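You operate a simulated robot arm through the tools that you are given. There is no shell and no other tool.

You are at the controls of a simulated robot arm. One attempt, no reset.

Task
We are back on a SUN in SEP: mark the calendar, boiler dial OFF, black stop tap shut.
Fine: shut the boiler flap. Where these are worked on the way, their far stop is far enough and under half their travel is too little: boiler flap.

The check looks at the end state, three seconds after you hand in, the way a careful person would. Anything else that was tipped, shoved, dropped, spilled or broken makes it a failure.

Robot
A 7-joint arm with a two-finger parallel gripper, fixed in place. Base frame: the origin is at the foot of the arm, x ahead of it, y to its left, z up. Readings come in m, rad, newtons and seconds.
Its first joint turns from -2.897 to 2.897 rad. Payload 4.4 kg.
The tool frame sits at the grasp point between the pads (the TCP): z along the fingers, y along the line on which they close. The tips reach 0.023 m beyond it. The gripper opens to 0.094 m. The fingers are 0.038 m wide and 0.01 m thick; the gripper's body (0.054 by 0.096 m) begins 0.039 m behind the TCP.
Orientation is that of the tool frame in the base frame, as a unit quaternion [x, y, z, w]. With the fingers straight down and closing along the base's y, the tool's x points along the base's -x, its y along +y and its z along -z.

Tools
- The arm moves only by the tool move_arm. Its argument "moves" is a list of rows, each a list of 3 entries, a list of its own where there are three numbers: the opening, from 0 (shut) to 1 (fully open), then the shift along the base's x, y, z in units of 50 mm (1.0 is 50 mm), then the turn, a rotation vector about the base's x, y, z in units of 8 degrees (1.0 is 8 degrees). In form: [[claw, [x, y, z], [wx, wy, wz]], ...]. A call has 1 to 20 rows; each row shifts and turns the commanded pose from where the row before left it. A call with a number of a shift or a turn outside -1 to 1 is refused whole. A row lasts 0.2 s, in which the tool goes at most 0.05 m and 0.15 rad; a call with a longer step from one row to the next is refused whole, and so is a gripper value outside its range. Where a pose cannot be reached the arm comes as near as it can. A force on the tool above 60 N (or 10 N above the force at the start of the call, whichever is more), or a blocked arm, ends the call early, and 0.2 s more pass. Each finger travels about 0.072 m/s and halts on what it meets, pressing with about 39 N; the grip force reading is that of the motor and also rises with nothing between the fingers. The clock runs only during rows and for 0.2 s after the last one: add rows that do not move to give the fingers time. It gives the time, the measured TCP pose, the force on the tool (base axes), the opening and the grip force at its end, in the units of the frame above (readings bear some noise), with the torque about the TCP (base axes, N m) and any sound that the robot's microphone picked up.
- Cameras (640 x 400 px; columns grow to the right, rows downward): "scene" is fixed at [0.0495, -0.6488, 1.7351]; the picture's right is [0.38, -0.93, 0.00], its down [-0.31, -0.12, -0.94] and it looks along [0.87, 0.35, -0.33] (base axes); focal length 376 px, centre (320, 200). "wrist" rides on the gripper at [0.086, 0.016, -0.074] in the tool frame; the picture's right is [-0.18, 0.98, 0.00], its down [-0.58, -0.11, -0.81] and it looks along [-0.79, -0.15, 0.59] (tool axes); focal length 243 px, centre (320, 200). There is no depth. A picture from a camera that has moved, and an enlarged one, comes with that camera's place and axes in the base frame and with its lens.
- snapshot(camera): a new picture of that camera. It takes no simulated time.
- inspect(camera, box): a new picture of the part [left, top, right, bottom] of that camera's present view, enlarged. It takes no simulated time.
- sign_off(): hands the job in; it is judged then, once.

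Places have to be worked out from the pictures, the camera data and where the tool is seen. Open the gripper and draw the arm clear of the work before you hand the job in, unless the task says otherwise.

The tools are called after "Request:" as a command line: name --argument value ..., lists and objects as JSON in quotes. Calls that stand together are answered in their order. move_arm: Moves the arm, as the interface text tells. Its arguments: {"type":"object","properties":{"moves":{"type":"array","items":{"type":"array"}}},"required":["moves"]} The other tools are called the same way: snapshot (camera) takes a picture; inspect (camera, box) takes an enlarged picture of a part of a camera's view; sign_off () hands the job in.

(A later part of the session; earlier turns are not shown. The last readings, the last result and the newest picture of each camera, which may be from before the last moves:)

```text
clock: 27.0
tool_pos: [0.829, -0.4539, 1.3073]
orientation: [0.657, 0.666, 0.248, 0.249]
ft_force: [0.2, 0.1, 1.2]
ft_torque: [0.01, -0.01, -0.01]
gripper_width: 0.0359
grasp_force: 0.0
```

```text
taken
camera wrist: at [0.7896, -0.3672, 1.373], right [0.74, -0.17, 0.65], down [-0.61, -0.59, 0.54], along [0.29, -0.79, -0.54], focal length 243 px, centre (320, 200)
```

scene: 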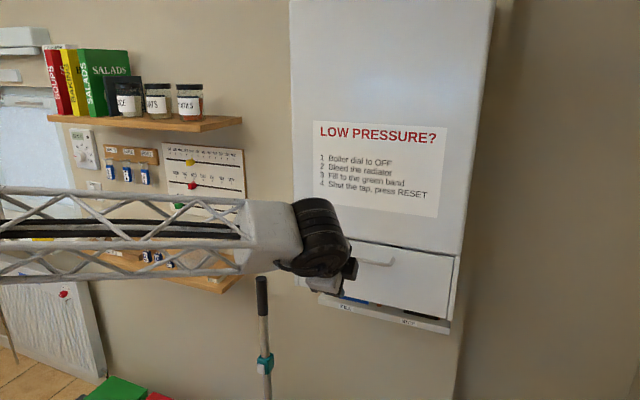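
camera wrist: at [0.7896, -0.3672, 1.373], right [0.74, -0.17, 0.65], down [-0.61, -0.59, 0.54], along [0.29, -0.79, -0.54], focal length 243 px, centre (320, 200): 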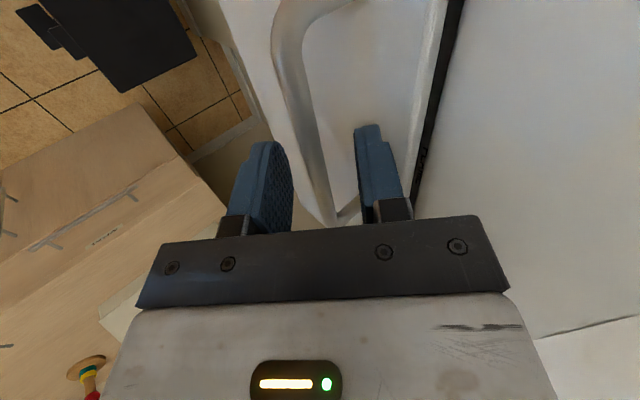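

Now the bar clearly passes between the two fingers. I'll close on it.

Request:
move_arm --moves '[[0, [0, 0, 0], [0, 0, 0]], [0, [0, 0, 0], [0, 0, 0]], [0, [0, 0, 0], [0, 0, 0]]]'

Request:
snapshot --camera "wrist"

```text
clock: 27.8
tool_pos: [0.8274, -0.4538, 1.3066]
orientation: [0.656, 0.667, 0.248, 0.25]
ft_force: [-13.6, 3.5, -5.3]
ft_torque: [0.77, 0.11, -0.6]
gripper_width: 0.0097
grasp_force: 44.7
```

```text
taken
camera wrist: at [0.7893, -0.3674, 1.3725], right [0.74, -0.17, 0.65], down [-0.61, -0.59, 0.54], along [0.29, -0.79, -0.54], focal length 243 px, centre (320, 200)
```

wrist: 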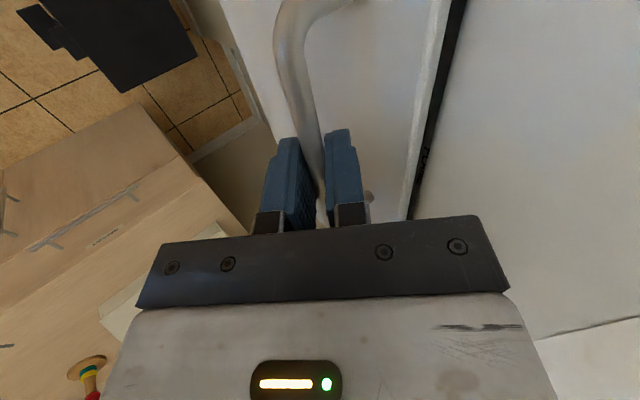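

The bar is gripped (10 mm between the pads). I'll pull it along the arc about the bottom hinge for the first 20°.

Request:
move_arm --moves '[[0, [-0.228, 0, -0.102], [0, -0.3, 0]], [0, [-0.22, 0, -0.12], [0, -0.3, 0]], [0, [-0.21, 0, -0.14], [0, -0.3, 0]], [0, [-0.194, 0, -0.156], [0, -0.3, 0]]]'

Request:
snapshot --camera "wrist"

Request:
inspect --camera "scene" --box '[280, 180, 480, 330]'

```text
clock: 28.8
tool_pos: [0.7844, -0.4538, 1.2845]
orientation: [0.634, 0.642, 0.303, 0.307]
ft_force: [-22.9, -11.0, 32.5]
ft_torque: [0.39, -0.14, -0.79]
gripper_width: 0.0097
grasp_force: 45.4
```

```text
taken
camera wrist: at [0.7355, -0.3671, 1.3427], right [0.62, -0.17, 0.77], down [-0.69, -0.58, 0.43], along [0.37, -0.79, -0.48], focal length 243 px, centre (320, 200)
```

wrist: 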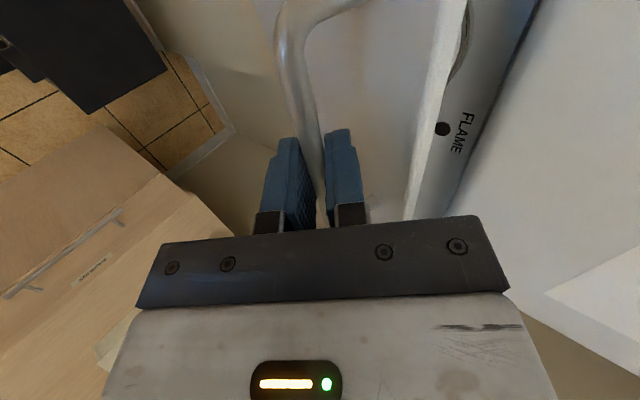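

```text
2.67 times, centred on (380, 255) of scene
camera zoom: at [0.0495, -0.6488, 1.7351], right [0.38, -0.93, 0.0], down [-0.31, -0.12, -0.94], along [0.87, 0.35, -0.33], focal length 1002 px, centre (160, 53)
```

zoom: 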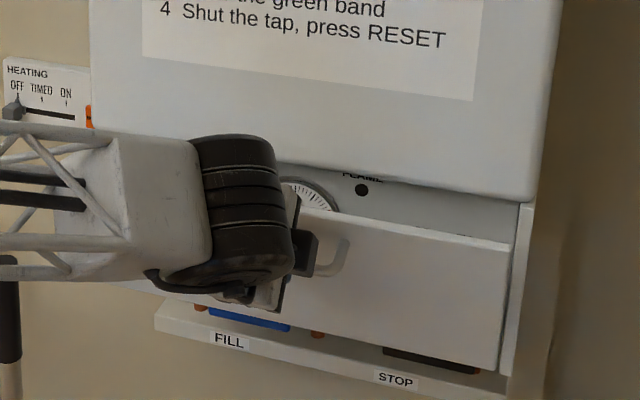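

The flap is bottom-hinged and opening; a round dial face shows behind it. The radial force (about 40 N outward) says the hinge is a little lower than I assumed, so I'll widen the arc and carry on another 20°.

Request:
move_arm --moves '[[0, [-0.256, 0, -0.112], [0, -0.3, 0]], [0, [-0.2, 0, -0.192], [0, -0.3, 0]], [0, [-0.182, 0, -0.208], [0, -0.3, 0]], [0, [-0.164, 0, -0.224], [0, -0.3, 0]]]'

Request:
inspect --camera "scene" --box '[280, 180, 480, 330]'

```text
clock: 29.8
tool_pos: [0.7477, -0.4543, 1.2436]
orientation: [0.606, 0.616, 0.355, 0.357]
ft_force: [-31.4, -10.3, 17.3]
ft_torque: [0.8, 0.08, -0.65]
gripper_width: 0.0098
grasp_force: 45.5
```

```text
2.67 times, centred on (380, 255) of scene
camera zoom: at [0.0495, -0.6488, 1.7351], right [0.38, -0.93, 0.0], down [-0.31, -0.12, -0.94], along [0.87, 0.35, -0.33], focal length 1002 px, centre (160, 53)
```

zoom: 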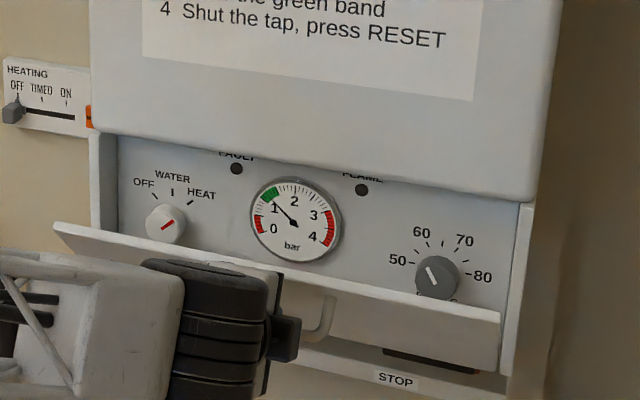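

I can now see the panel: on the left the OFF/WATER/HEAT dial (pointer toward HEAT), a pressure gauge, and on the right a flow temperature dial. A circle fit puts the hinge near (0.870, 1.171) with the flap about 42° open, so I'll continue along that arc.

Request:
move_arm --moves '[[0, [-0.138, 0, -0.208], [0, -0.35, 0]], [0, [-0.098, 0, -0.228], [0, -0.35, 0]], [0, [-0.078, 0, -0.236], [0, -0.35, 0]], [0, [-0.056, 0, -0.242], [0, -0.35, 0]]]'

Request:
inspect --camera "scene" --box '[280, 180, 480, 330]'

Request:
snapshot --camera "wrist"

```text
clock: 30.8
tool_pos: [0.7266, -0.4528, 1.1965]
orientation: [0.569, 0.578, 0.412, 0.415]
ft_force: [17.9, -24.3, -6.0]
ft_torque: [0.07, 0.02, -0.72]
gripper_width: 0.0096
grasp_force: 44.7
```

```text
2.67 times, centred on (380, 255) of scene
camera zoom: at [0.0495, -0.6488, 1.7351], right [0.38, -0.93, 0.0], down [-0.31, -0.12, -0.94], along [0.87, 0.35, -0.33], focal length 1002 px, centre (160, 53)
```

zoom: 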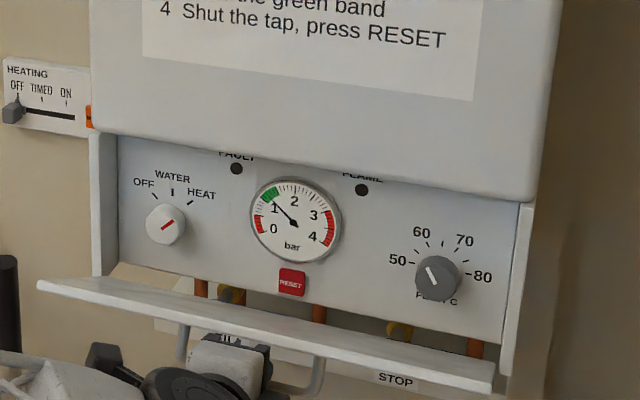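

```text
taken
camera wrist: at [0.6611, -0.3668, 1.2347], right [0.31, -0.17, 0.93], down [-0.8, -0.59, 0.16], along [0.52, -0.79, -0.32], focal length 243 px, centre (320, 200)
```

wrist: 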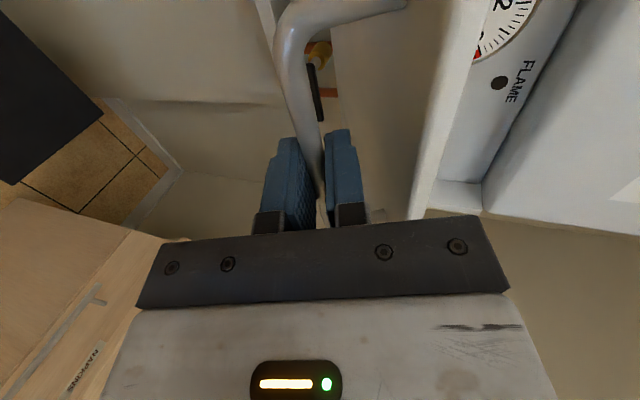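

At about 62° the handle is near its furthest point. I'll keep lowering toward the stop, with less tool rotation to stay inside the wrist range.

Request:
move_arm --moves '[[0, [0.02, 0.01, -0.25], [0, -0.25, 0]], [0, [-0.01, 0.01, -0.25], [0, -0.25, 0]], [0, [0.01, 0, -0.25], [0, -0.25, 0]], [0, [0.034, 0, -0.25], [0, -0.25, 0]]]'

Request:
inspect --camera "scene" --box '[280, 180, 480, 330]'

Request:
snapshot --camera "wrist"

```text
clock: 31.7
tool_pos: [0.7421, -0.4381, 1.1456]
orientation: [0.544, 0.558, 0.45, 0.437]
ft_force: [-188.6, -127.1, 22.0]
ft_torque: [2.15, -6.66, -1.37]
gripper_width: 0.0101
grasp_force: 44.3
stopped in row 4: the force on the tool passed its limit at 115 N (the readings are from after the stop); the commanded pose is now the measured one
```

```text
2.67 times, centred on (380, 255) of scene
camera zoom: at [0.0495, -0.6488, 1.7351], right [0.38, -0.93, 0.0], down [-0.31, -0.12, -0.94], along [0.87, 0.35, -0.33], focal length 1002 px, centre (160, 53)
```

zoom: 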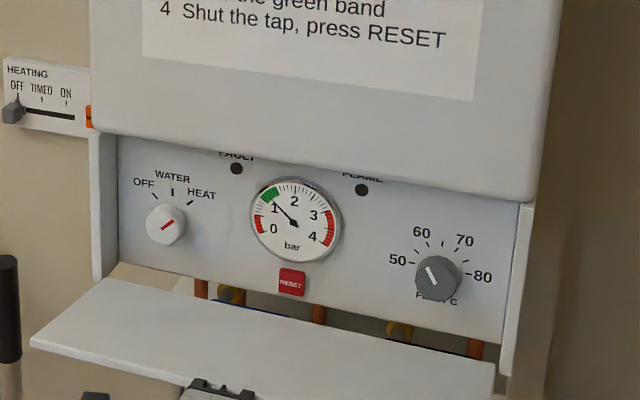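

```text
taken
camera wrist: at [0.6704, -0.3532, 1.1778], right [0.22, -0.18, 0.96], down [-0.8, -0.6, 0.07], along [0.57, -0.78, -0.27], focal length 243 px, centre (320, 200)
```

wrist: 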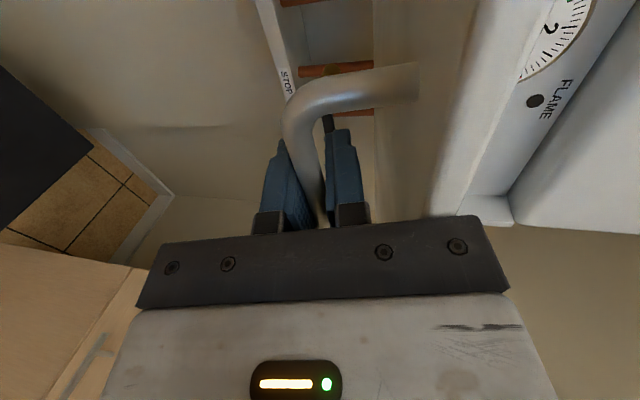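

The force spiked because the wrist reached its pitch limit and dragged the bar sideways; the flap is about 80° open and looks sound. I'll release the bar now.

Request:
move_arm --moves '[[0.3, [0, 0, 0], [0, 0, 0]], [0.3, [0, 0, 0], [0, 0, 0]], [0.3, [0, 0, 0], [0, 0, 0]]]'

Request:
inspect --camera "scene" --box '[280, 180, 480, 350]'

Request:
snapshot --camera "wrist"

```text
clock: 32.5
tool_pos: [0.7431, -0.4369, 1.1463]
orientation: [0.542, 0.56, 0.45, 0.437]
ft_force: [-181.1, -73.3, 36.0]
ft_torque: [2.64, -8.25, -2.93]
gripper_width: 0.0284
grasp_force: 0.1
```

```text
2.35 times, centred on (380, 265) of scene
camera zoom: at [0.0495, -0.6488, 1.7351], right [0.38, -0.93, 0.0], down [-0.31, -0.12, -0.94], along [0.87, 0.35, -0.33], focal length 884 px, centre (179, 47)
```

zoom: 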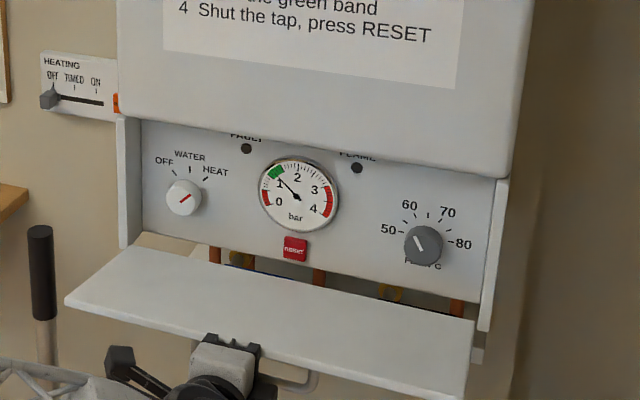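

```text
taken
camera wrist: at [0.6699, -0.3517, 1.178], right [0.22, -0.18, 0.96], down [-0.79, -0.61, 0.07], along [0.57, -0.78, -0.27], focal length 243 px, centre (320, 200)
```

wrist: 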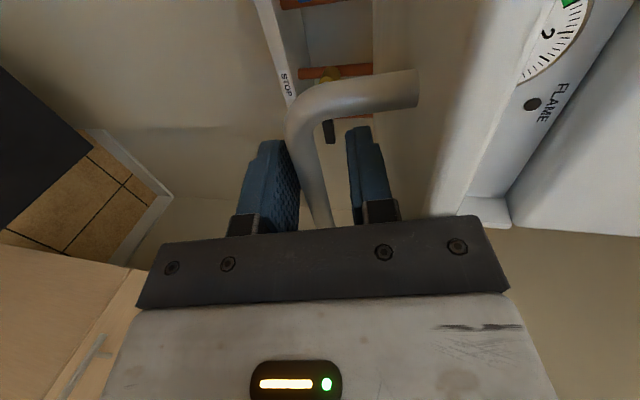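

Even with the grip open there is 180 N along -x, so the gripper's body is pressing against the flap's free edge. I'll draw straight back while tilting the tool down to regain wrist range.

Request:
move_arm --moves '[[0.3, [-0.5, -0.1, 0], [0, 0.4, 0]], [0.3, [-0.5, -0.1, 0], [0, 0.8, 0]], [0.3, [-0.5, 0, 0], [0, 0.8, 0]], [0.3, [-0.4, 0, 0], [0, 0.6, 0]]]'

Request:
inspect --camera "scene" --box '[280, 180, 480, 350]'

Request:
snapshot --camera "wrist"

```text
clock: 33.7
tool_pos: [0.6766, -0.411, 1.1366]
orientation: [0.599, 0.648, 0.352, 0.313]
ft_force: [0.0, 0.0, 0.6]
ft_torque: [-0.01, 0.01, -0.05]
gripper_width: 0.0284
grasp_force: 0.1
stopped in row 4: the arm was blocked; the commanded pose is now the measured one
```

```text
2.35 times, centred on (380, 265) of scene
camera zoom: at [0.0495, -0.6488, 1.7351], right [0.38, -0.93, 0.0], down [-0.31, -0.12, -0.94], along [0.87, 0.35, -0.33], focal length 884 px, centre (179, 47)
```

zoom: 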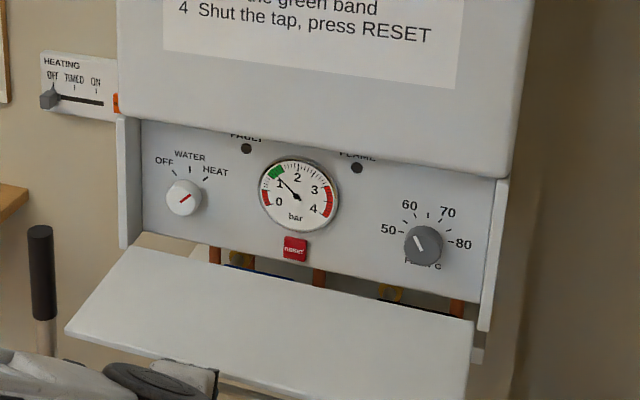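

```text
taken
camera wrist: at [0.6156, -0.3294, 1.1923], right [0.56, -0.15, 0.81], down [-0.68, -0.65, 0.35], along [0.48, -0.75, -0.46], focal length 243 px, centre (320, 200)
```

wrist: 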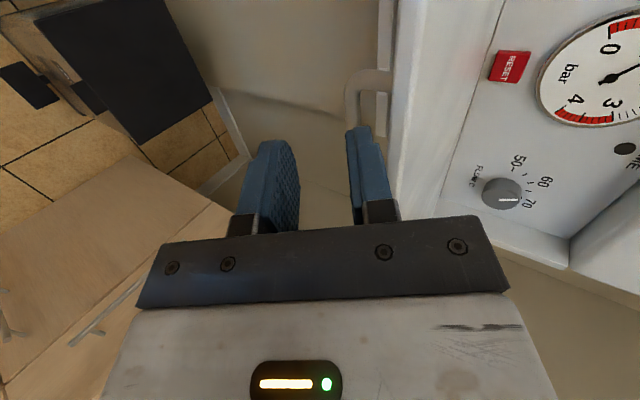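

The force is gone and the flap stays open by itself. I'll back off further, tilt down and then rise in front of the panel.

Request:
move_arm --moves '[[0.3, [-0.3, 0, 0], [0, 0.7, 0]], [0.3, [-0.4, 0, 0.1], [0, 0.7, 0]], [0.3, [-0.4, 0, 0.4], [0, 0.4, 0]], [0.3, [-0.3, 0, 0.8], [0, 0, 0]], [0.3, [0, 0, 0.9], [0, 0, 0]], [0.3, [0, 0, 0.9], [0, 0, 0]], [0.3, [0, 0, 0.9], [0, 0, 0]], [0.3, [0, 0, 0.9], [0, 0, 0]], [0.3, [0, 0, 0], [0, 0, 0]]]'

Request:
snapshot --camera "scene"

Request:
snapshot --camera "wrist"

```text
clock: 35.7
tool_pos: [0.6047, -0.4125, 1.3806]
orientation: [0.639, 0.681, 0.273, 0.23]
ft_force: [-0.8, -0.4, -0.8]
ft_torque: [0.01, 0.02, 0.02]
gripper_width: 0.0279
grasp_force: 0.1
```

```text
taken
```

scene: 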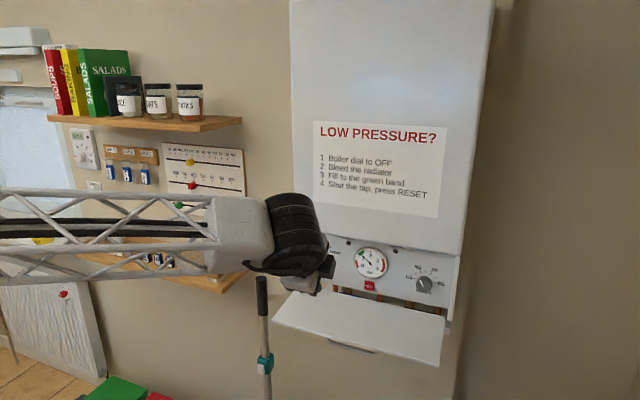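

```text
taken
camera wrist: at [0.56, -0.3309, 1.4488], right [0.75, -0.15, 0.65], down [-0.57, -0.64, 0.51], along [0.34, -0.75, -0.57], focal length 243 px, centre (320, 200)
```

wrist: 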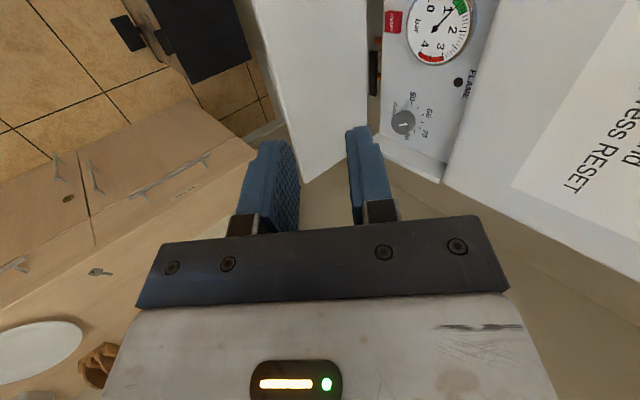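

The recess is shallow: panel about x=0.915, knob faces about x=0.896. The boiler dial is around y=-0.305, z=1.229, and the side wall is about 60 mm from its centre. I'll zoom on the dial for its pointer and marks.

Request:
inspect --camera "scene" --box '[290, 230, 350, 270]'

Request:
inspect --camera "scene" --box '[330, 235, 470, 325]'

```text
10.00 times, centred on (320, 250) of scene
camera zoom: at [0.0495, -0.6488, 1.7351], right [0.38, -0.93, 0.0], down [-0.31, -0.12, -0.94], along [0.87, 0.35, -0.33], focal length 3759 px, centre (320, -300)
```

zoom: 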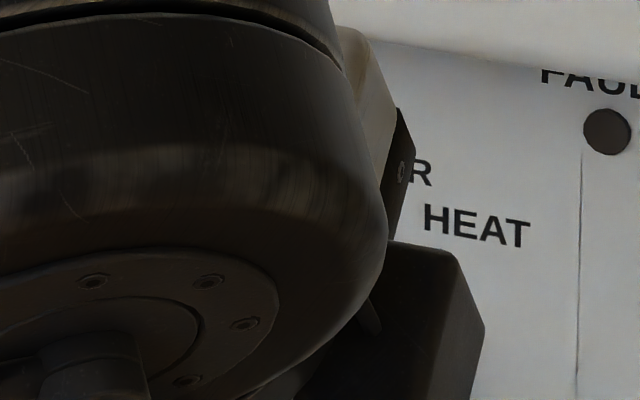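

```text
4.44 times, centred on (400, 280) of scene
camera zoom: at [0.0495, -0.6488, 1.7351], right [0.38, -0.93, 0.0], down [-0.31, -0.12, -0.94], along [0.87, 0.35, -0.33], focal length 1671 px, centre (-36, -156)
```

zoom: 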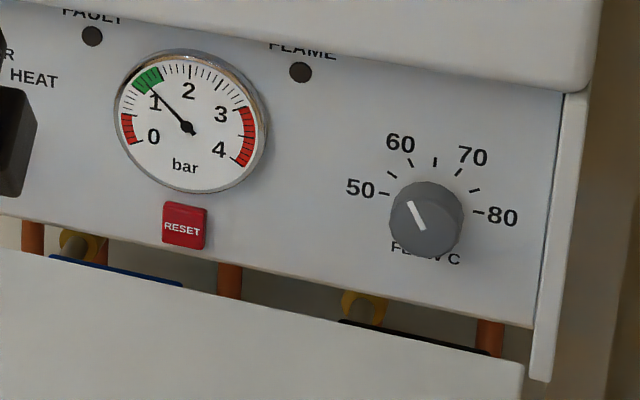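

The arm hides the dial here. The flap is about 80° open (free edge at x≈0.703, z≈1.20), which would crowd the gripper at the dial, so I'll unroll the tool, shut the fingers and come over the flap to press it to its far stop.

Request:
move_arm --moves '[[0, [0.092, -0.0625, -0.034], [-0.567, 0.06, 0.722]], [0, [0.092, -0.0625, -0.034], [-0.567, 0.06, 0.722]], [0, [0.092, -0.0625, -0.034], [-0.567, 0.06, 0.722]], [0, [0.092, -0.0625, -0.034], [-0.567, 0.06, 0.722]], [0, [0.092, -0.0625, -0.034], [-0.567, 0.06, 0.722]], [0, [0.092, -0.0625, -0.034], [-0.567, 0.06, 0.722]], [0, [0.092, -0.0625, -0.034], [-0.567, 0.06, 0.722]], [0, [0.092, -0.0625, -0.034], [-0.567, 0.06, 0.722]], [0, [0.092, -0.0625, -0.034], [-0.567, 0.06, 0.722]], [0, [0.092, -0.0625, -0.034], [-0.567, 0.06, 0.722]], [0, [0.092, -0.0625, -0.034], [-0.567, 0.06, 0.722]], [0, [0.092, -0.0625, -0.034], [-0.567, 0.06, 0.722]], [0, [0, 0, 0], [0, 0, 0]]]'

Request:
snapshot --camera "wrist"

Request:
snapshot --camera "scene"

```text
clock: 38.5
tool_pos: [0.6581, -0.4505, 1.3618]
orientation: [-0.001, 0.966, 0.001, 0.259]
ft_force: [-0.1, -1.2, -1.1]
ft_torque: [0.03, -0.01, 0.0]
gripper_width: 0.0001
grasp_force: 39.1
```

```text
taken
camera wrist: at [0.5455, -0.4346, 1.382], right [0.16, 0.98, 0.09], down [0.1, -0.11, 0.99], along [0.98, -0.15, -0.11], focal length 243 px, centre (320, 200)
```

wrist: 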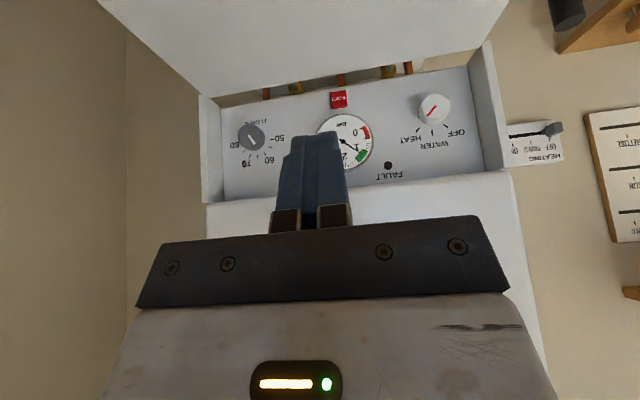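

```text
taken
```

scene: 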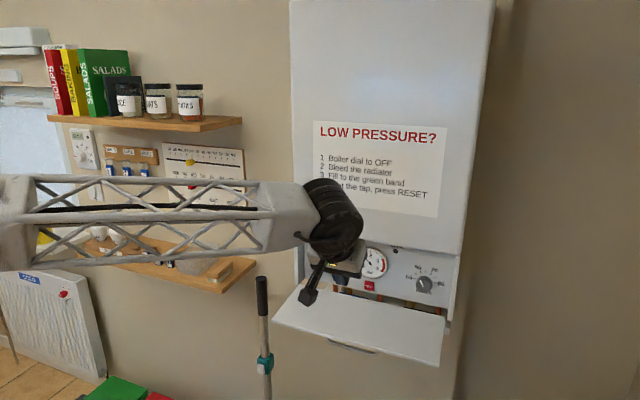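

The wrist camera now sees the whole panel (upside down). I'll enlarge the dial.

Request:
inspect --camera "wrist" --box '[390, 70, 490, 160]'

Request:
inspect --camera "wrist" --box '[190, 40, 530, 220]'

```text
4.44 times, centred on (440, 115) of wrist
camera zoom: at [0.5455, -0.4346, 1.382], right [0.16, 0.98, 0.09], down [0.1, -0.11, 0.99], along [0.98, -0.15, -0.11], focal length 1078 px, centre (-213, 578)
```

zoom: 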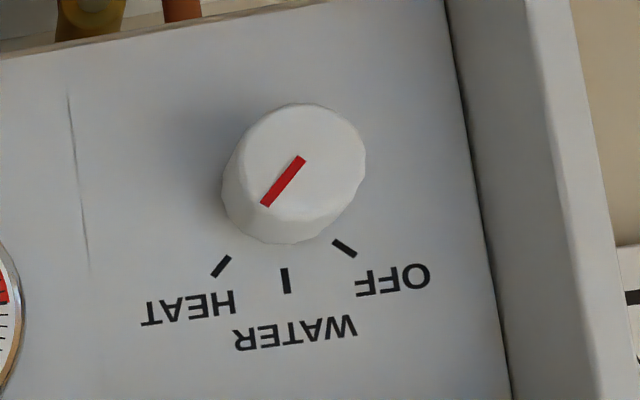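

```text
1.88 times, centred on (360, 130) of wrist
camera zoom: at [0.5455, -0.4346, 1.382], right [0.16, 0.98, 0.09], down [0.1, -0.11, 0.99], along [0.98, -0.15, -0.11], focal length 457 px, centre (245, 332)
```

zoom: 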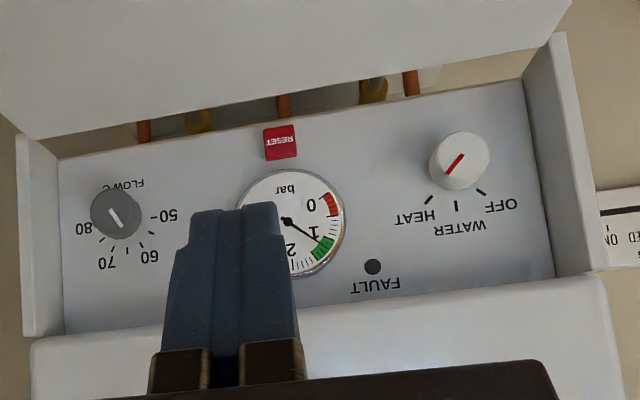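

Dial read-out: knob axis at y≈-0.314, z≈1.231, face at x≈0.89, about 40 mm across. The marks sit 45° either side of WATER and the pointer is on HEAT, so it needs a quarter turn counterclockwise. First I'll press the flap down to its stop.

Request:
move_arm --moves '[[0, [0.48, 0, -0.68], [0, 0, 0]], [0, [0.48, 0, -0.68], [0, 0, 0]], [0, [0.48, 0, -0.68], [0, 0, 0]], [0, [0, 0, -0.3], [0, 0, 0]], [0, [0, 0, -0.2], [0, 0, 0]], [0, [0, 0, -0.2], [0, 0, 0]], [0, [0, 0, -0.2], [0, 0, 0]]]'

Request:
snapshot --camera "scene"

```text
clock: 40.1
tool_pos: [0.7313, -0.4508, 1.2143]
orientation: [0.0, 0.965, 0.0, 0.26]
ft_force: [-0.7, 0.3, -0.1]
ft_torque: [0.01, 0.0, -0.03]
gripper_width: 0.0001
grasp_force: 38.5
```

```text
taken
```

scene: 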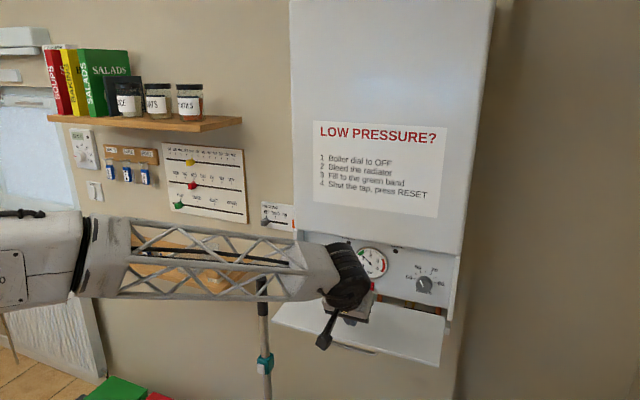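

No contact yet with the tips at about z=1.185. I'll keep going down slowly until the flap is felt.

Request:
move_arm --moves '[[0, [0, 0, -0.2], [0, 0, 0]], [0, [0, 0, -0.2], [0, 0, 0]], [0, [0, 0, -0.2], [0, 0, 0]]]'

Request:
inspect --camera "scene" --box '[260, 220, 480, 390]'

```text
clock: 41.0
tool_pos: [0.7304, -0.4508, 1.1933]
orientation: [-0.001, 0.964, -0.003, 0.265]
ft_force: [-0.2, -0.7, 8.7]
ft_torque: [-0.02, 0.02, 0.16]
gripper_width: 0.0001
grasp_force: 38.6
stopped in row 3: the force on the tool passed its limit at 64 N (the readings are from after the stop); the commanded pose is now the measured one
```

```text
2.35 times, centred on (370, 305) of scene
camera zoom: at [0.0495, -0.6488, 1.7351], right [0.38, -0.93, 0.0], down [-0.31, -0.12, -0.94], along [0.87, 0.35, -0.33], focal length 884 px, centre (202, -47)
```

zoom: 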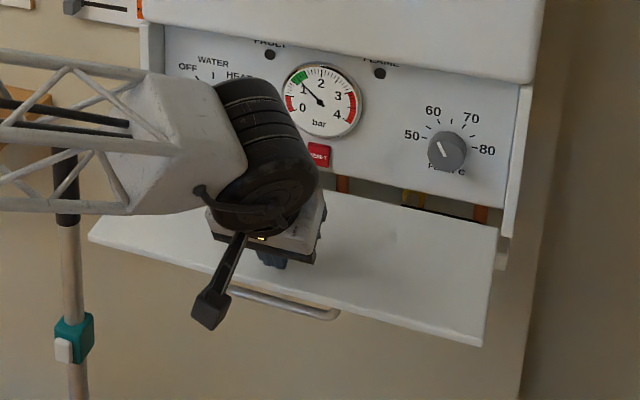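

The flap is now at its far stop, about horizontal (64 N, no further movement). I'll rise, slide across in front of the dial and roll the tool so the wrist camera sits on the -y side.

Request:
move_arm --moves '[[0, [-0.1, 0, 0.8], [0, 0, 0]], [0, [-0.2, 0, 0.8], [0, 0, 0]], [0, [-0.2, 0, 0.8], [0, 0, 0]], [0, [-0.2, 0, 0.8], [0, 0, 0]], [0.64, [0, 0.272, 0], [-0.5, 0, 0.866]], [0.64, [0, 0.272, 0], [-0.5, 0, 0.866]], [0.64, [0, 0.272, 0], [-0.5, 0, 0.866]], [0.64, [0, 0.272, 0], [-0.5, 0, 0.866]], [0.64, [0, 0.272, 0], [-0.5, 0, 0.866]], [0.64, [0, 0.272, 0], [-0.5, 0, 0.866]], [0.64, [0, 0.272, 0], [-0.5, 0, 0.866]], [0.64, [0, 0.272, 0], [-0.5, 0, 0.866]], [0.64, [0, 0.272, 0], [-0.5, 0, 0.866]], [0.64, [0, 0.272, 0], [-0.5, 0, 0.866]], [0.64, [0, 0, 0], [0, 0, 0]]]'

Request:
snapshot --camera "scene"

Request:
snapshot --camera "wrist"

```text
clock: 44.2
tool_pos: [0.6945, -0.3155, 1.352]
orientation: [-0.623, 0.737, -0.164, 0.204]
ft_force: [-0.5, -0.4, 0.5]
ft_torque: [0.03, 0.0, -0.01]
gripper_width: 0.0604
grasp_force: 0.1
```

```text
taken
```

scene: 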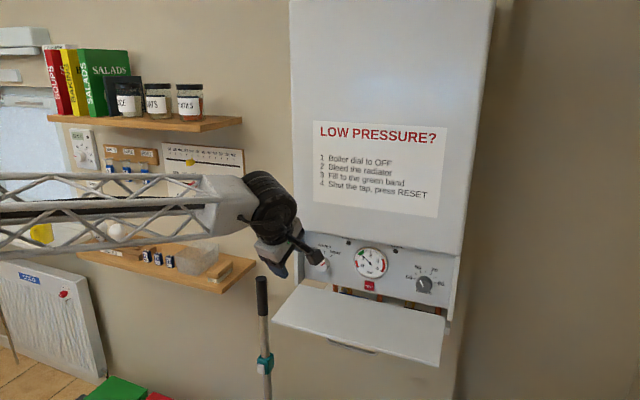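

```text
taken
camera wrist: at [0.6314, -0.3969, 1.3998], right [-0.81, 0.35, -0.47], down [-0.23, 0.55, 0.8], along [0.54, 0.76, -0.36], focal length 243 px, centre (320, 200)
```

wrist: 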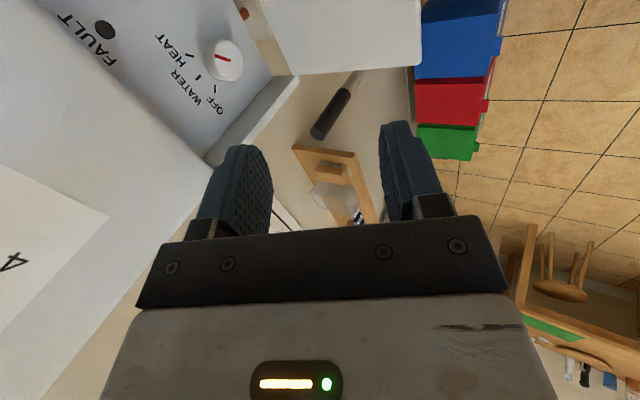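

Now I'll tilt the tool level while still in free space in front of the recess, to see whether the wrist range allows it here.

Request:
move_arm --moves '[[0.64, [0.264, 0, -0.126], [0, -0.9375, 0]], [0.64, [0.264, 0, -0.126], [0, -0.9375, 0]], [0.64, [0.264, 0, -0.126], [0, -0.9375, 0]], [0.64, [0.264, 0, -0.126], [0, -0.9375, 0]], [0.64, [0.264, 0, -0.126], [0, -0.9375, 0]], [0.64, [0.264, 0, -0.126], [0, -0.9375, 0]], [0.64, [0.264, 0, -0.126], [0, -0.9375, 0]], [0.64, [0.264, 0, -0.126], [0, -0.9375, 0]], [0.64, [0, 0, 0], [0, 0, 0]]]'

Request:
snapshot --camera "scene"

Request:
snapshot --camera "wrist"

```text
clock: 46.2
tool_pos: [0.7976, -0.3161, 1.3196]
orientation: [-0.473, 0.56, -0.434, 0.524]
ft_force: [-0.1, 1.0, -0.3]
ft_torque: [-0.03, 0.02, 0.0]
gripper_width: 0.0603
grasp_force: 0.1
out of reach, approached as far as the arm can: row 8
```

```text
taken
```

scene: 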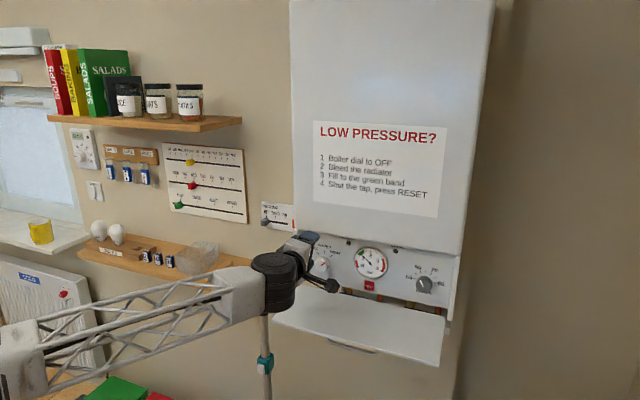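

```text
taken
camera wrist: at [0.7213, -0.3984, 1.294], right [-0.07, 0.36, -0.93], down [-0.79, 0.54, 0.27], along [0.6, 0.76, 0.24], focal length 243 px, centre (320, 200)
```

wrist: 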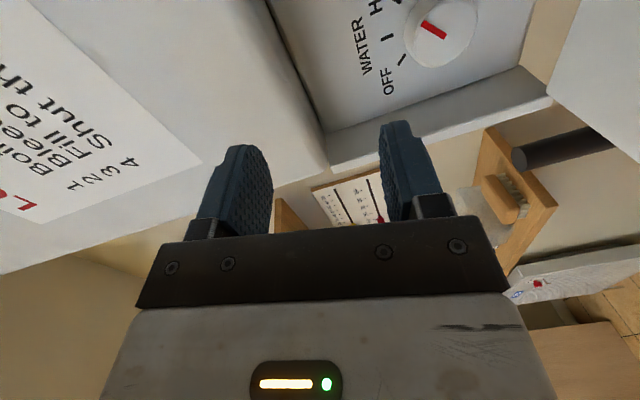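

The tool is nearly level (x=0.798, z=1.320) and just at the range limit. Going forward frees it, so I'll move forward and down in small steps toward the dial and check the position.

Request:
move_arm --moves '[[0.64, [0.4, 0, -0.1], [0, 0, 0]], [0.64, [0.4, 0, -0.4], [0, 0, 0]], [0.64, [0.2, 0, -0.4], [0, 0, 0]], [0.64, [0, 0, -0.3], [0, 0, 0]], [0.64, [0, 0, 0], [0, 0, 0]]]'

Request:
snapshot --camera "scene"

Request:
snapshot --camera "wrist"

```text
clock: 47.0
tool_pos: [0.8432, -0.3176, 1.3049]
orientation: [-0.475, 0.562, -0.43, 0.523]
ft_force: [-82.9, 16.8, -9.3]
ft_torque: [-0.56, -2.59, 0.3]
gripper_width: 0.0517
grasp_force: 0.1
out of reach, approached as far as the arm can: row 2, 3
stopped in row 3: the force on the tool passed its limit at 132 N (the readings are from after the stop); the commanded pose is now the measured one
```

```text
taken
```

scene: 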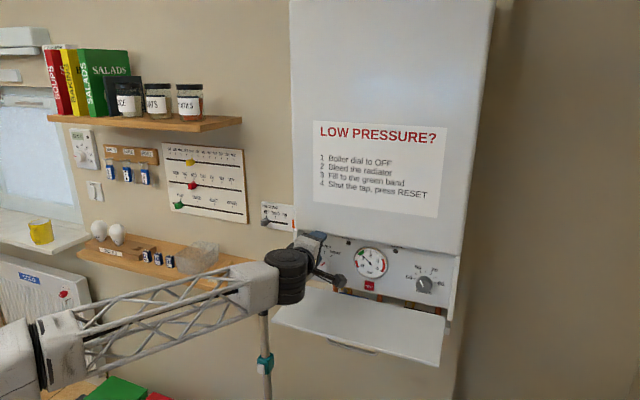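

```text
taken
camera wrist: at [0.7682, -0.3999, 1.28], right [-0.08, 0.36, -0.93], down [-0.79, 0.54, 0.28], along [0.6, 0.76, 0.24], focal length 243 px, centre (320, 200)
```

wrist: 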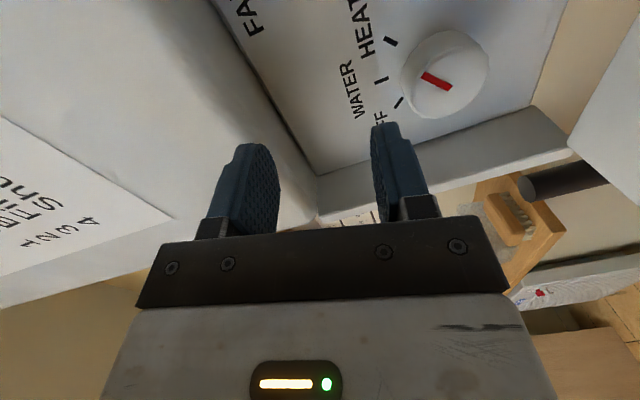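

The upper finger touched the boiler's front lip because the arm could not lower any further with the tool level. I'll back off, tilt the tool about 18° downward, and plan to grip the knob with that slight tilt and turn about the tool's own axis.

Request:
move_arm --moves '[[0.64, [-0.6, 0, 0], [0, 0.3, 0]], [0.64, [-0.6, 0, 0], [0, 0.6, 0]], [0.64, [-0.2, 0, 0], [0, 0.7, 0]], [0.64, [0, 0, 0], [0, 0.7, 0]], [0.64, [0, 0, 0], [0, 0, 0]]]'

Request:
inspect --camera "scene" --box '[230, 190, 470, 370]'

Request:
snapshot --camera "wrist"

```text
clock: 48.2
tool_pos: [0.7757, -0.3175, 1.3031]
orientation: [-0.537, 0.64, -0.348, 0.426]
ft_force: [0.2, 0.3, 0.4]
ft_torque: [0.01, 0.0, -0.01]
gripper_width: 0.0601
grasp_force: 0.1
```

```text
2.22 times, centred on (350, 280) of scene
camera zoom: at [0.0495, -0.6488, 1.7351], right [0.38, -0.93, 0.0], down [-0.31, -0.12, -0.94], along [0.87, 0.35, -0.33], focal length 835 px, centre (253, 22)
```

zoom: 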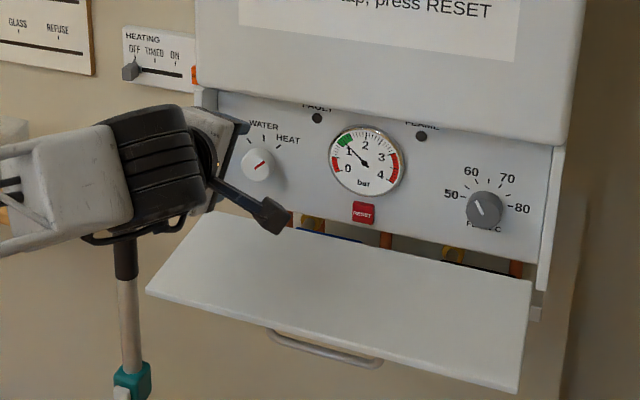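

```text
taken
camera wrist: at [0.6953, -0.4, 1.3041], right [-0.37, 0.36, -0.86], down [-0.66, 0.54, 0.52], along [0.65, 0.76, 0.03], focal length 243 px, centre (320, 200)
```

wrist: 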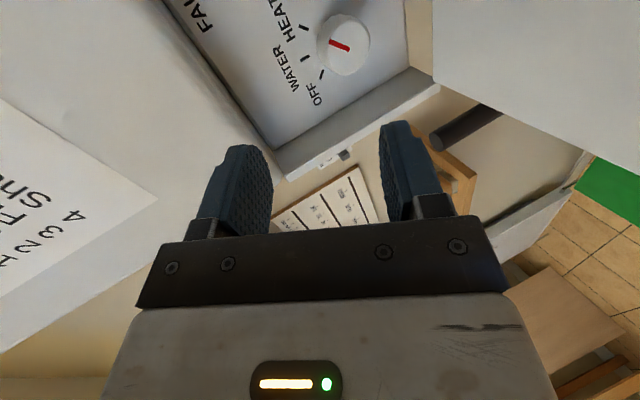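

The arm follows commands again at this tilt (about 67°) and the panel is untouched. I'll set the tilt to about 72°, roll back 25° so the later quarter turn keeps the camera clear, and line up with the knob.

Request:
move_arm --moves '[[0.72, [0.228, 0.016, -0.24], [0.718, -0.156, -0.307]], [0.72, [0.228, 0.016, -0.24], [0.718, -0.156, -0.307]], [0.72, [0.228, 0.016, -0.24], [0.718, -0.156, -0.307]], [0.72, [0.228, 0.016, -0.24], [0.718, -0.156, -0.307]], [0.72, [0, 0, 0], [0, 0, 0]]]'

Request:
inspect --camera "scene" --box '[230, 190, 470, 370]'

Request:
snapshot --camera "wrist"

```text
clock: 49.4
tool_pos: [0.8215, -0.3149, 1.2573]
orientation: [-0.37, 0.72, -0.272, 0.52]
ft_force: [-0.4, 0.7, -0.2]
ft_torque: [-0.03, 0.0, 0.03]
gripper_width: 0.0676
grasp_force: 0.1
```

```text
2.22 times, centred on (350, 280) of scene
camera zoom: at [0.0495, -0.6488, 1.7351], right [0.38, -0.93, 0.0], down [-0.31, -0.12, -0.94], along [0.87, 0.35, -0.33], focal length 835 px, centre (253, 22)
```

zoom: 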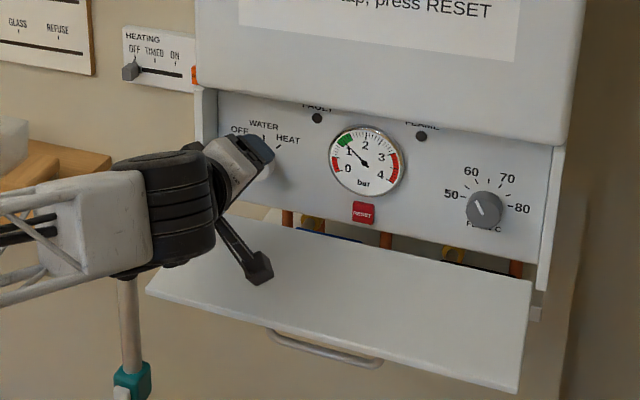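

```text
taken
camera wrist: at [0.7311, -0.3752, 1.2195], right [-0.21, 0.72, -0.66], down [-0.63, 0.42, 0.65], along [0.75, 0.56, 0.37], focal length 243 px, centre (320, 200)
```

wrist: 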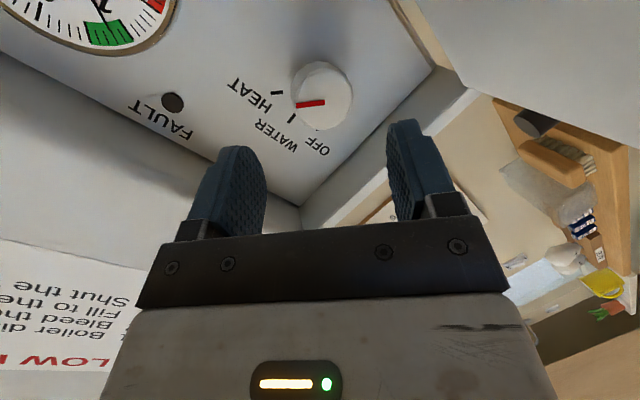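

Alignment looks right: the knob sits on the projected tool axis (about column 322). I'll advance 60 mm along the tool axis so the fingers straddle it.

Request:
move_arm --moves '[[0.72, [0.376, 0.005, -0.13], [0, 0, 0]], [0.72, [0.376, 0.005, -0.13], [0, 0, 0]], [0.72, [0.376, 0, -0.14], [0, 0, 0]], [0.72, [0, 0, 0], [0, 0, 0]]]'

Request:
inspect --camera "scene" --box '[280, 220, 400, 320]'

Request:
snapshot --camera "wrist"

```text
clock: 50.2
tool_pos: [0.8764, -0.317, 1.2415]
orientation: [-0.371, 0.719, -0.273, 0.52]
ft_force: [-48.5, 1.9, 0.3]
ft_torque: [-0.07, -1.72, -0.39]
gripper_width: 0.0622
grasp_force: 0.1
stopped in row 4: the force on the tool passed its limit at 82 N (the readings are from after the stop); the commanded pose is now the measured one
```

```text
4.00 times, centred on (340, 270) of scene
camera zoom: at [0.0495, -0.6488, 1.7351], right [0.38, -0.93, 0.0], down [-0.31, -0.12, -0.94], along [0.87, 0.35, -0.33], focal length 1504 px, centre (240, -80)
```

zoom: 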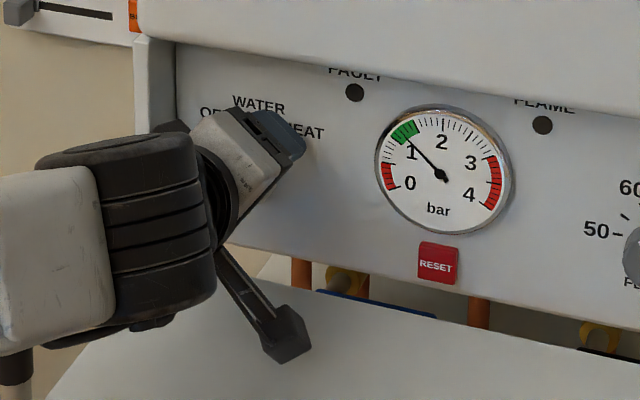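

```text
taken
camera wrist: at [0.7848, -0.3766, 1.2046], right [-0.21, 0.72, -0.66], down [-0.63, 0.42, 0.65], along [0.75, 0.56, 0.37], focal length 243 px, centre (320, 200)
```

wrist: 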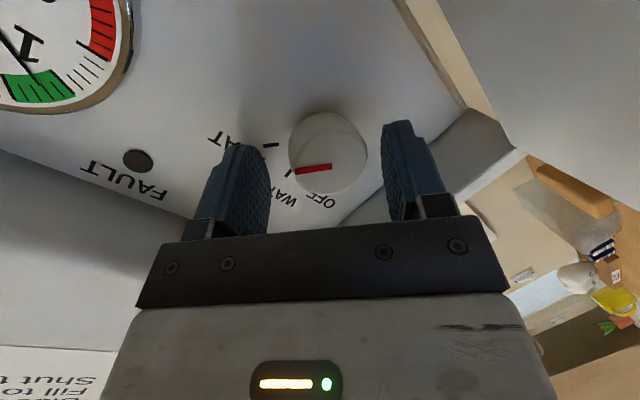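

The fingers straddle the knob and one fingertip just touched the panel. I'll back off 4 mm and close on the knob.

Request:
move_arm --moves '[[0.72, [-0.08, 0, 0.02], [0, 0, 0]], [0.3, [0, 0, 0], [0, 0, 0]], [0.3, [0, 0, 0], [0, 0, 0]], [0.3, [0, 0, 0], [0, 0, 0]]]'

Request:
snapshot --camera "wrist"

```text
clock: 51.2
tool_pos: [0.8731, -0.315, 1.2389]
orientation: [-0.37, 0.721, -0.272, 0.52]
ft_force: [-15.8, 20.1, -23.6]
ft_torque: [0.11, -0.05, 0.08]
gripper_width: 0.0407
grasp_force: 45.1
```

```text
taken
camera wrist: at [0.7819, -0.3752, 1.2021], right [-0.21, 0.72, -0.66], down [-0.63, 0.42, 0.66], along [0.75, 0.56, 0.36], focal length 243 px, centre (320, 200)
```

wrist: 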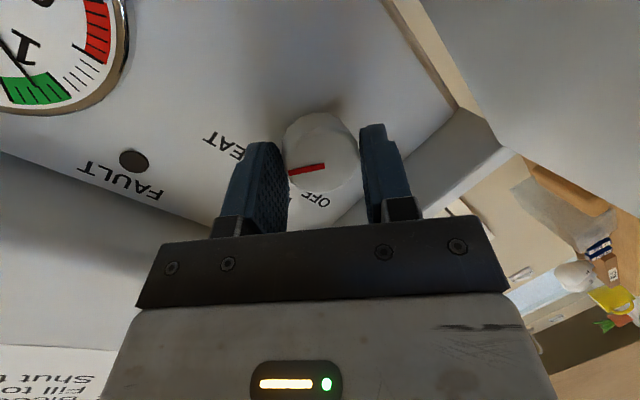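

Gripped at 40.7 mm, the knob's diameter. I'll turn about the tool's own axis counterclockwise in small steps: first 45°.

Request:
move_arm --moves '[[0.3, [0, 0, 0], [-0.89, 0.007, 0.291]], [0.3, [0, 0, 0], [-0.89, 0.007, 0.291]], [0.3, [0, 0, 0], [-0.89, 0.007, 0.291]], [0.3, [0, 0, 0], [-0.89, 0.007, 0.291]], [0.3, [0, 0, 0], [-0.89, 0.007, 0.291]], [0.3, [0, 0, 0], [-0.89, 0.007, 0.291]]]'

Request:
snapshot --camera "wrist"

Request:
inspect --camera "scene" --box '[280, 220, 400, 320]'

```text
clock: 52.6
tool_pos: [0.8734, -0.3155, 1.2411]
orientation: [0.617, -0.524, 0.451, -0.377]
ft_force: [-23.4, -2.3, -33.2]
ft_torque: [-0.04, 0.8, -0.42]
gripper_width: 0.0453
grasp_force: 18.4
```

```text
taken
camera wrist: at [0.8012, -0.4033, 1.2633], right [-0.31, 0.01, -0.95], down [-0.76, 0.6, 0.26], along [0.57, 0.8, -0.17], focal length 243 px, centre (320, 200)
```

wrist: 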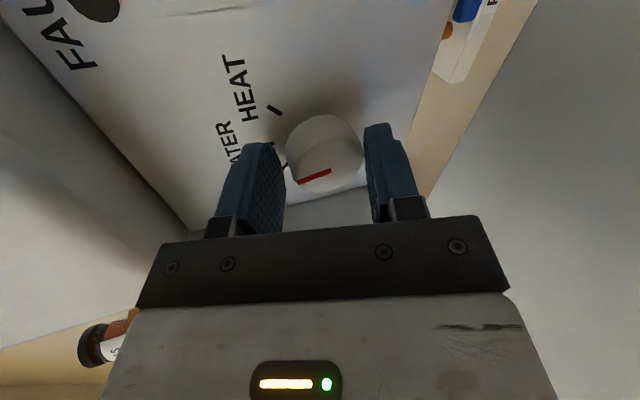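

```text
4.00 times, centred on (340, 270) of scene
camera zoom: at [0.0495, -0.6488, 1.7351], right [0.38, -0.93, 0.0], down [-0.31, -0.12, -0.94], along [0.87, 0.35, -0.33], focal length 1504 px, centre (240, -80)
```

zoom: 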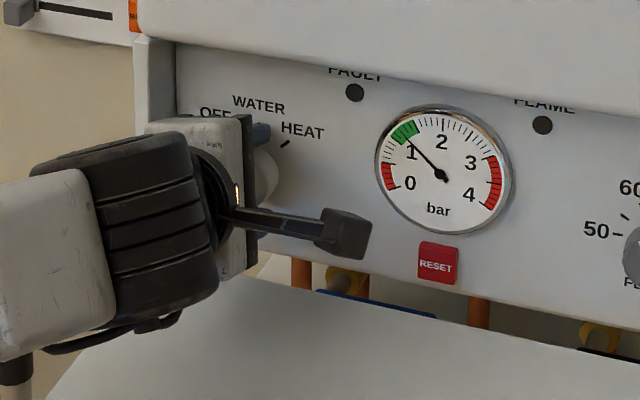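

The knob is turning with the gripper. I'll go the second 45° and check.

Request:
move_arm --moves '[[0.1, [0, 0, -0.02], [-0.89, 0.007, 0.291]], [0.1, [0, 0, 0], [-0.89, 0.007, 0.291]], [0.1, [0, 0, 0], [-0.89, 0.007, 0.291]], [0.1, [0, 0, 0], [-0.89, 0.007, 0.291]], [0.1, [0, 0, 0], [-0.89, 0.007, 0.291]], [0.1, [0, 0, 0], [-0.89, 0.007, 0.291]], [0.1, [0, 0, 0], [0, 0, 0]]]'

Request:
snapshot --camera "wrist"

Request:
inspect --camera "scene" --box '[280, 220, 400, 320]'

```text
clock: 53.0
tool_pos: [0.875, -0.317, 1.2392]
orientation: [0.645, -0.494, 0.467, -0.349]
ft_force: [-5.8, -7.6, -0.1]
ft_torque: [-0.06, -0.42, 0.44]
gripper_width: 0.0417
grasp_force: 36.4
out of reach, approached as far as the arm can: row 1, 2
stopped in row 2: the force on the tool passed its limit at 81 N (the readings are from after the stop); the commanded pose is now the measured one
```

```text
taken
camera wrist: at [0.805, -0.4032, 1.2706], right [-0.32, -0.09, -0.94], down [-0.77, 0.6, 0.21], along [0.55, 0.8, -0.26], focal length 243 px, centre (320, 200)
```

wrist: 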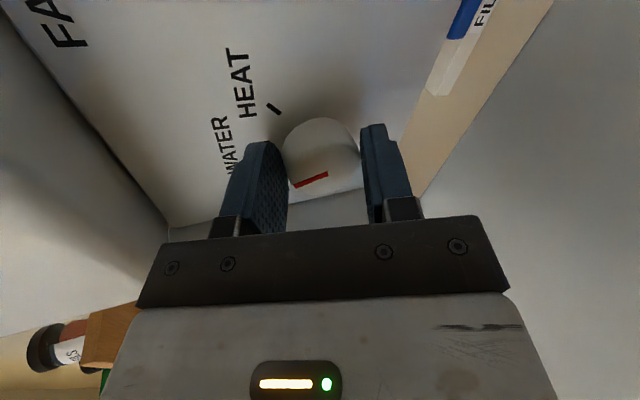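

```text
4.00 times, centred on (340, 270) of scene
camera zoom: at [0.0495, -0.6488, 1.7351], right [0.38, -0.93, 0.0], down [-0.31, -0.12, -0.94], along [0.87, 0.35, -0.33], focal length 1504 px, centre (240, -80)
```

zoom: 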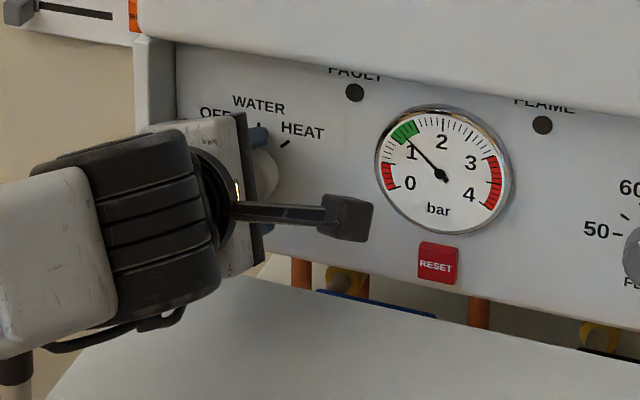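

The wrist roll hit its limit near here, with the knob about halfway (around WATER). I'll release, back off, roll back 55° and take a second grip.

Request:
move_arm --moves '[[0.72, [0, 0, 0], [0, 0, 0]], [0.72, [0, 0, 0], [0, 0, 0]], [0.72, [-0.28, 0, 0.095], [0, 0, 0]], [0.72, [-0.38, 0, 0.125], [0, 0, 0]], [0.72, [0, 0, 0], [0.83, -0.006, -0.272]], [0.72, [0, 0, 0], [0.83, -0.006, -0.272]], [0.72, [0, 0, 0], [0.83, -0.006, -0.272]], [0.72, [0, 0, 0], [0.83, -0.006, -0.272]], [0.72, [0, 0, 0], [0.83, -0.006, -0.272]], [0.72, [0, 0, 0], [0.83, -0.006, -0.272]], [0.72, [0, 0, 0], [0.83, -0.006, -0.272]], [0.72, [0, 0, 0], [0.83, -0.006, -0.272]], [0.72, [0, 0, 0], [0, 0, 0]]]'

Request:
snapshot --camera "wrist"

Request:
inspect --camera "scene" --box '[280, 220, 400, 320]'

```text
clock: 55.8
tool_pos: [0.8422, -0.3162, 1.2508]
orientation: [-0.34, 0.738, -0.245, 0.529]
ft_force: [-0.1, 0.4, -0.1]
ft_torque: [0.0, 0.03, 0.0]
gripper_width: 0.0679
grasp_force: 0.0
```

```text
taken
camera wrist: at [0.7484, -0.371, 1.2094], right [-0.2, 0.78, -0.6], down [-0.62, 0.37, 0.69], along [0.76, 0.51, 0.41], focal length 243 px, centre (320, 200)
```

wrist: 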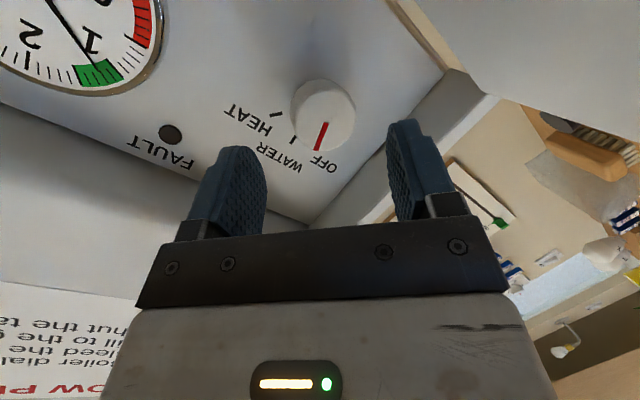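

```text
4.00 times, centred on (340, 270) of scene
camera zoom: at [0.0495, -0.6488, 1.7351], right [0.38, -0.93, 0.0], down [-0.31, -0.12, -0.94], along [0.87, 0.35, -0.33], focal length 1504 px, centre (240, -80)
```

zoom: 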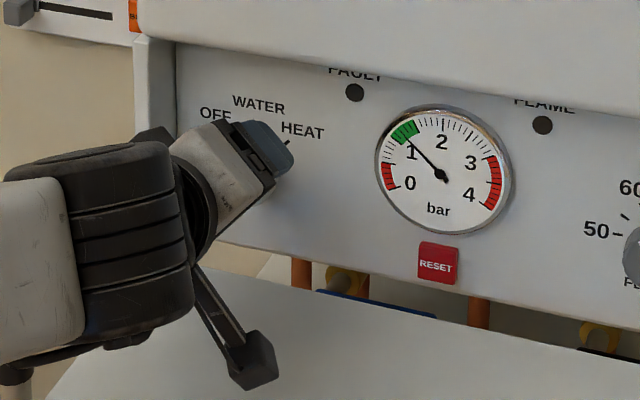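

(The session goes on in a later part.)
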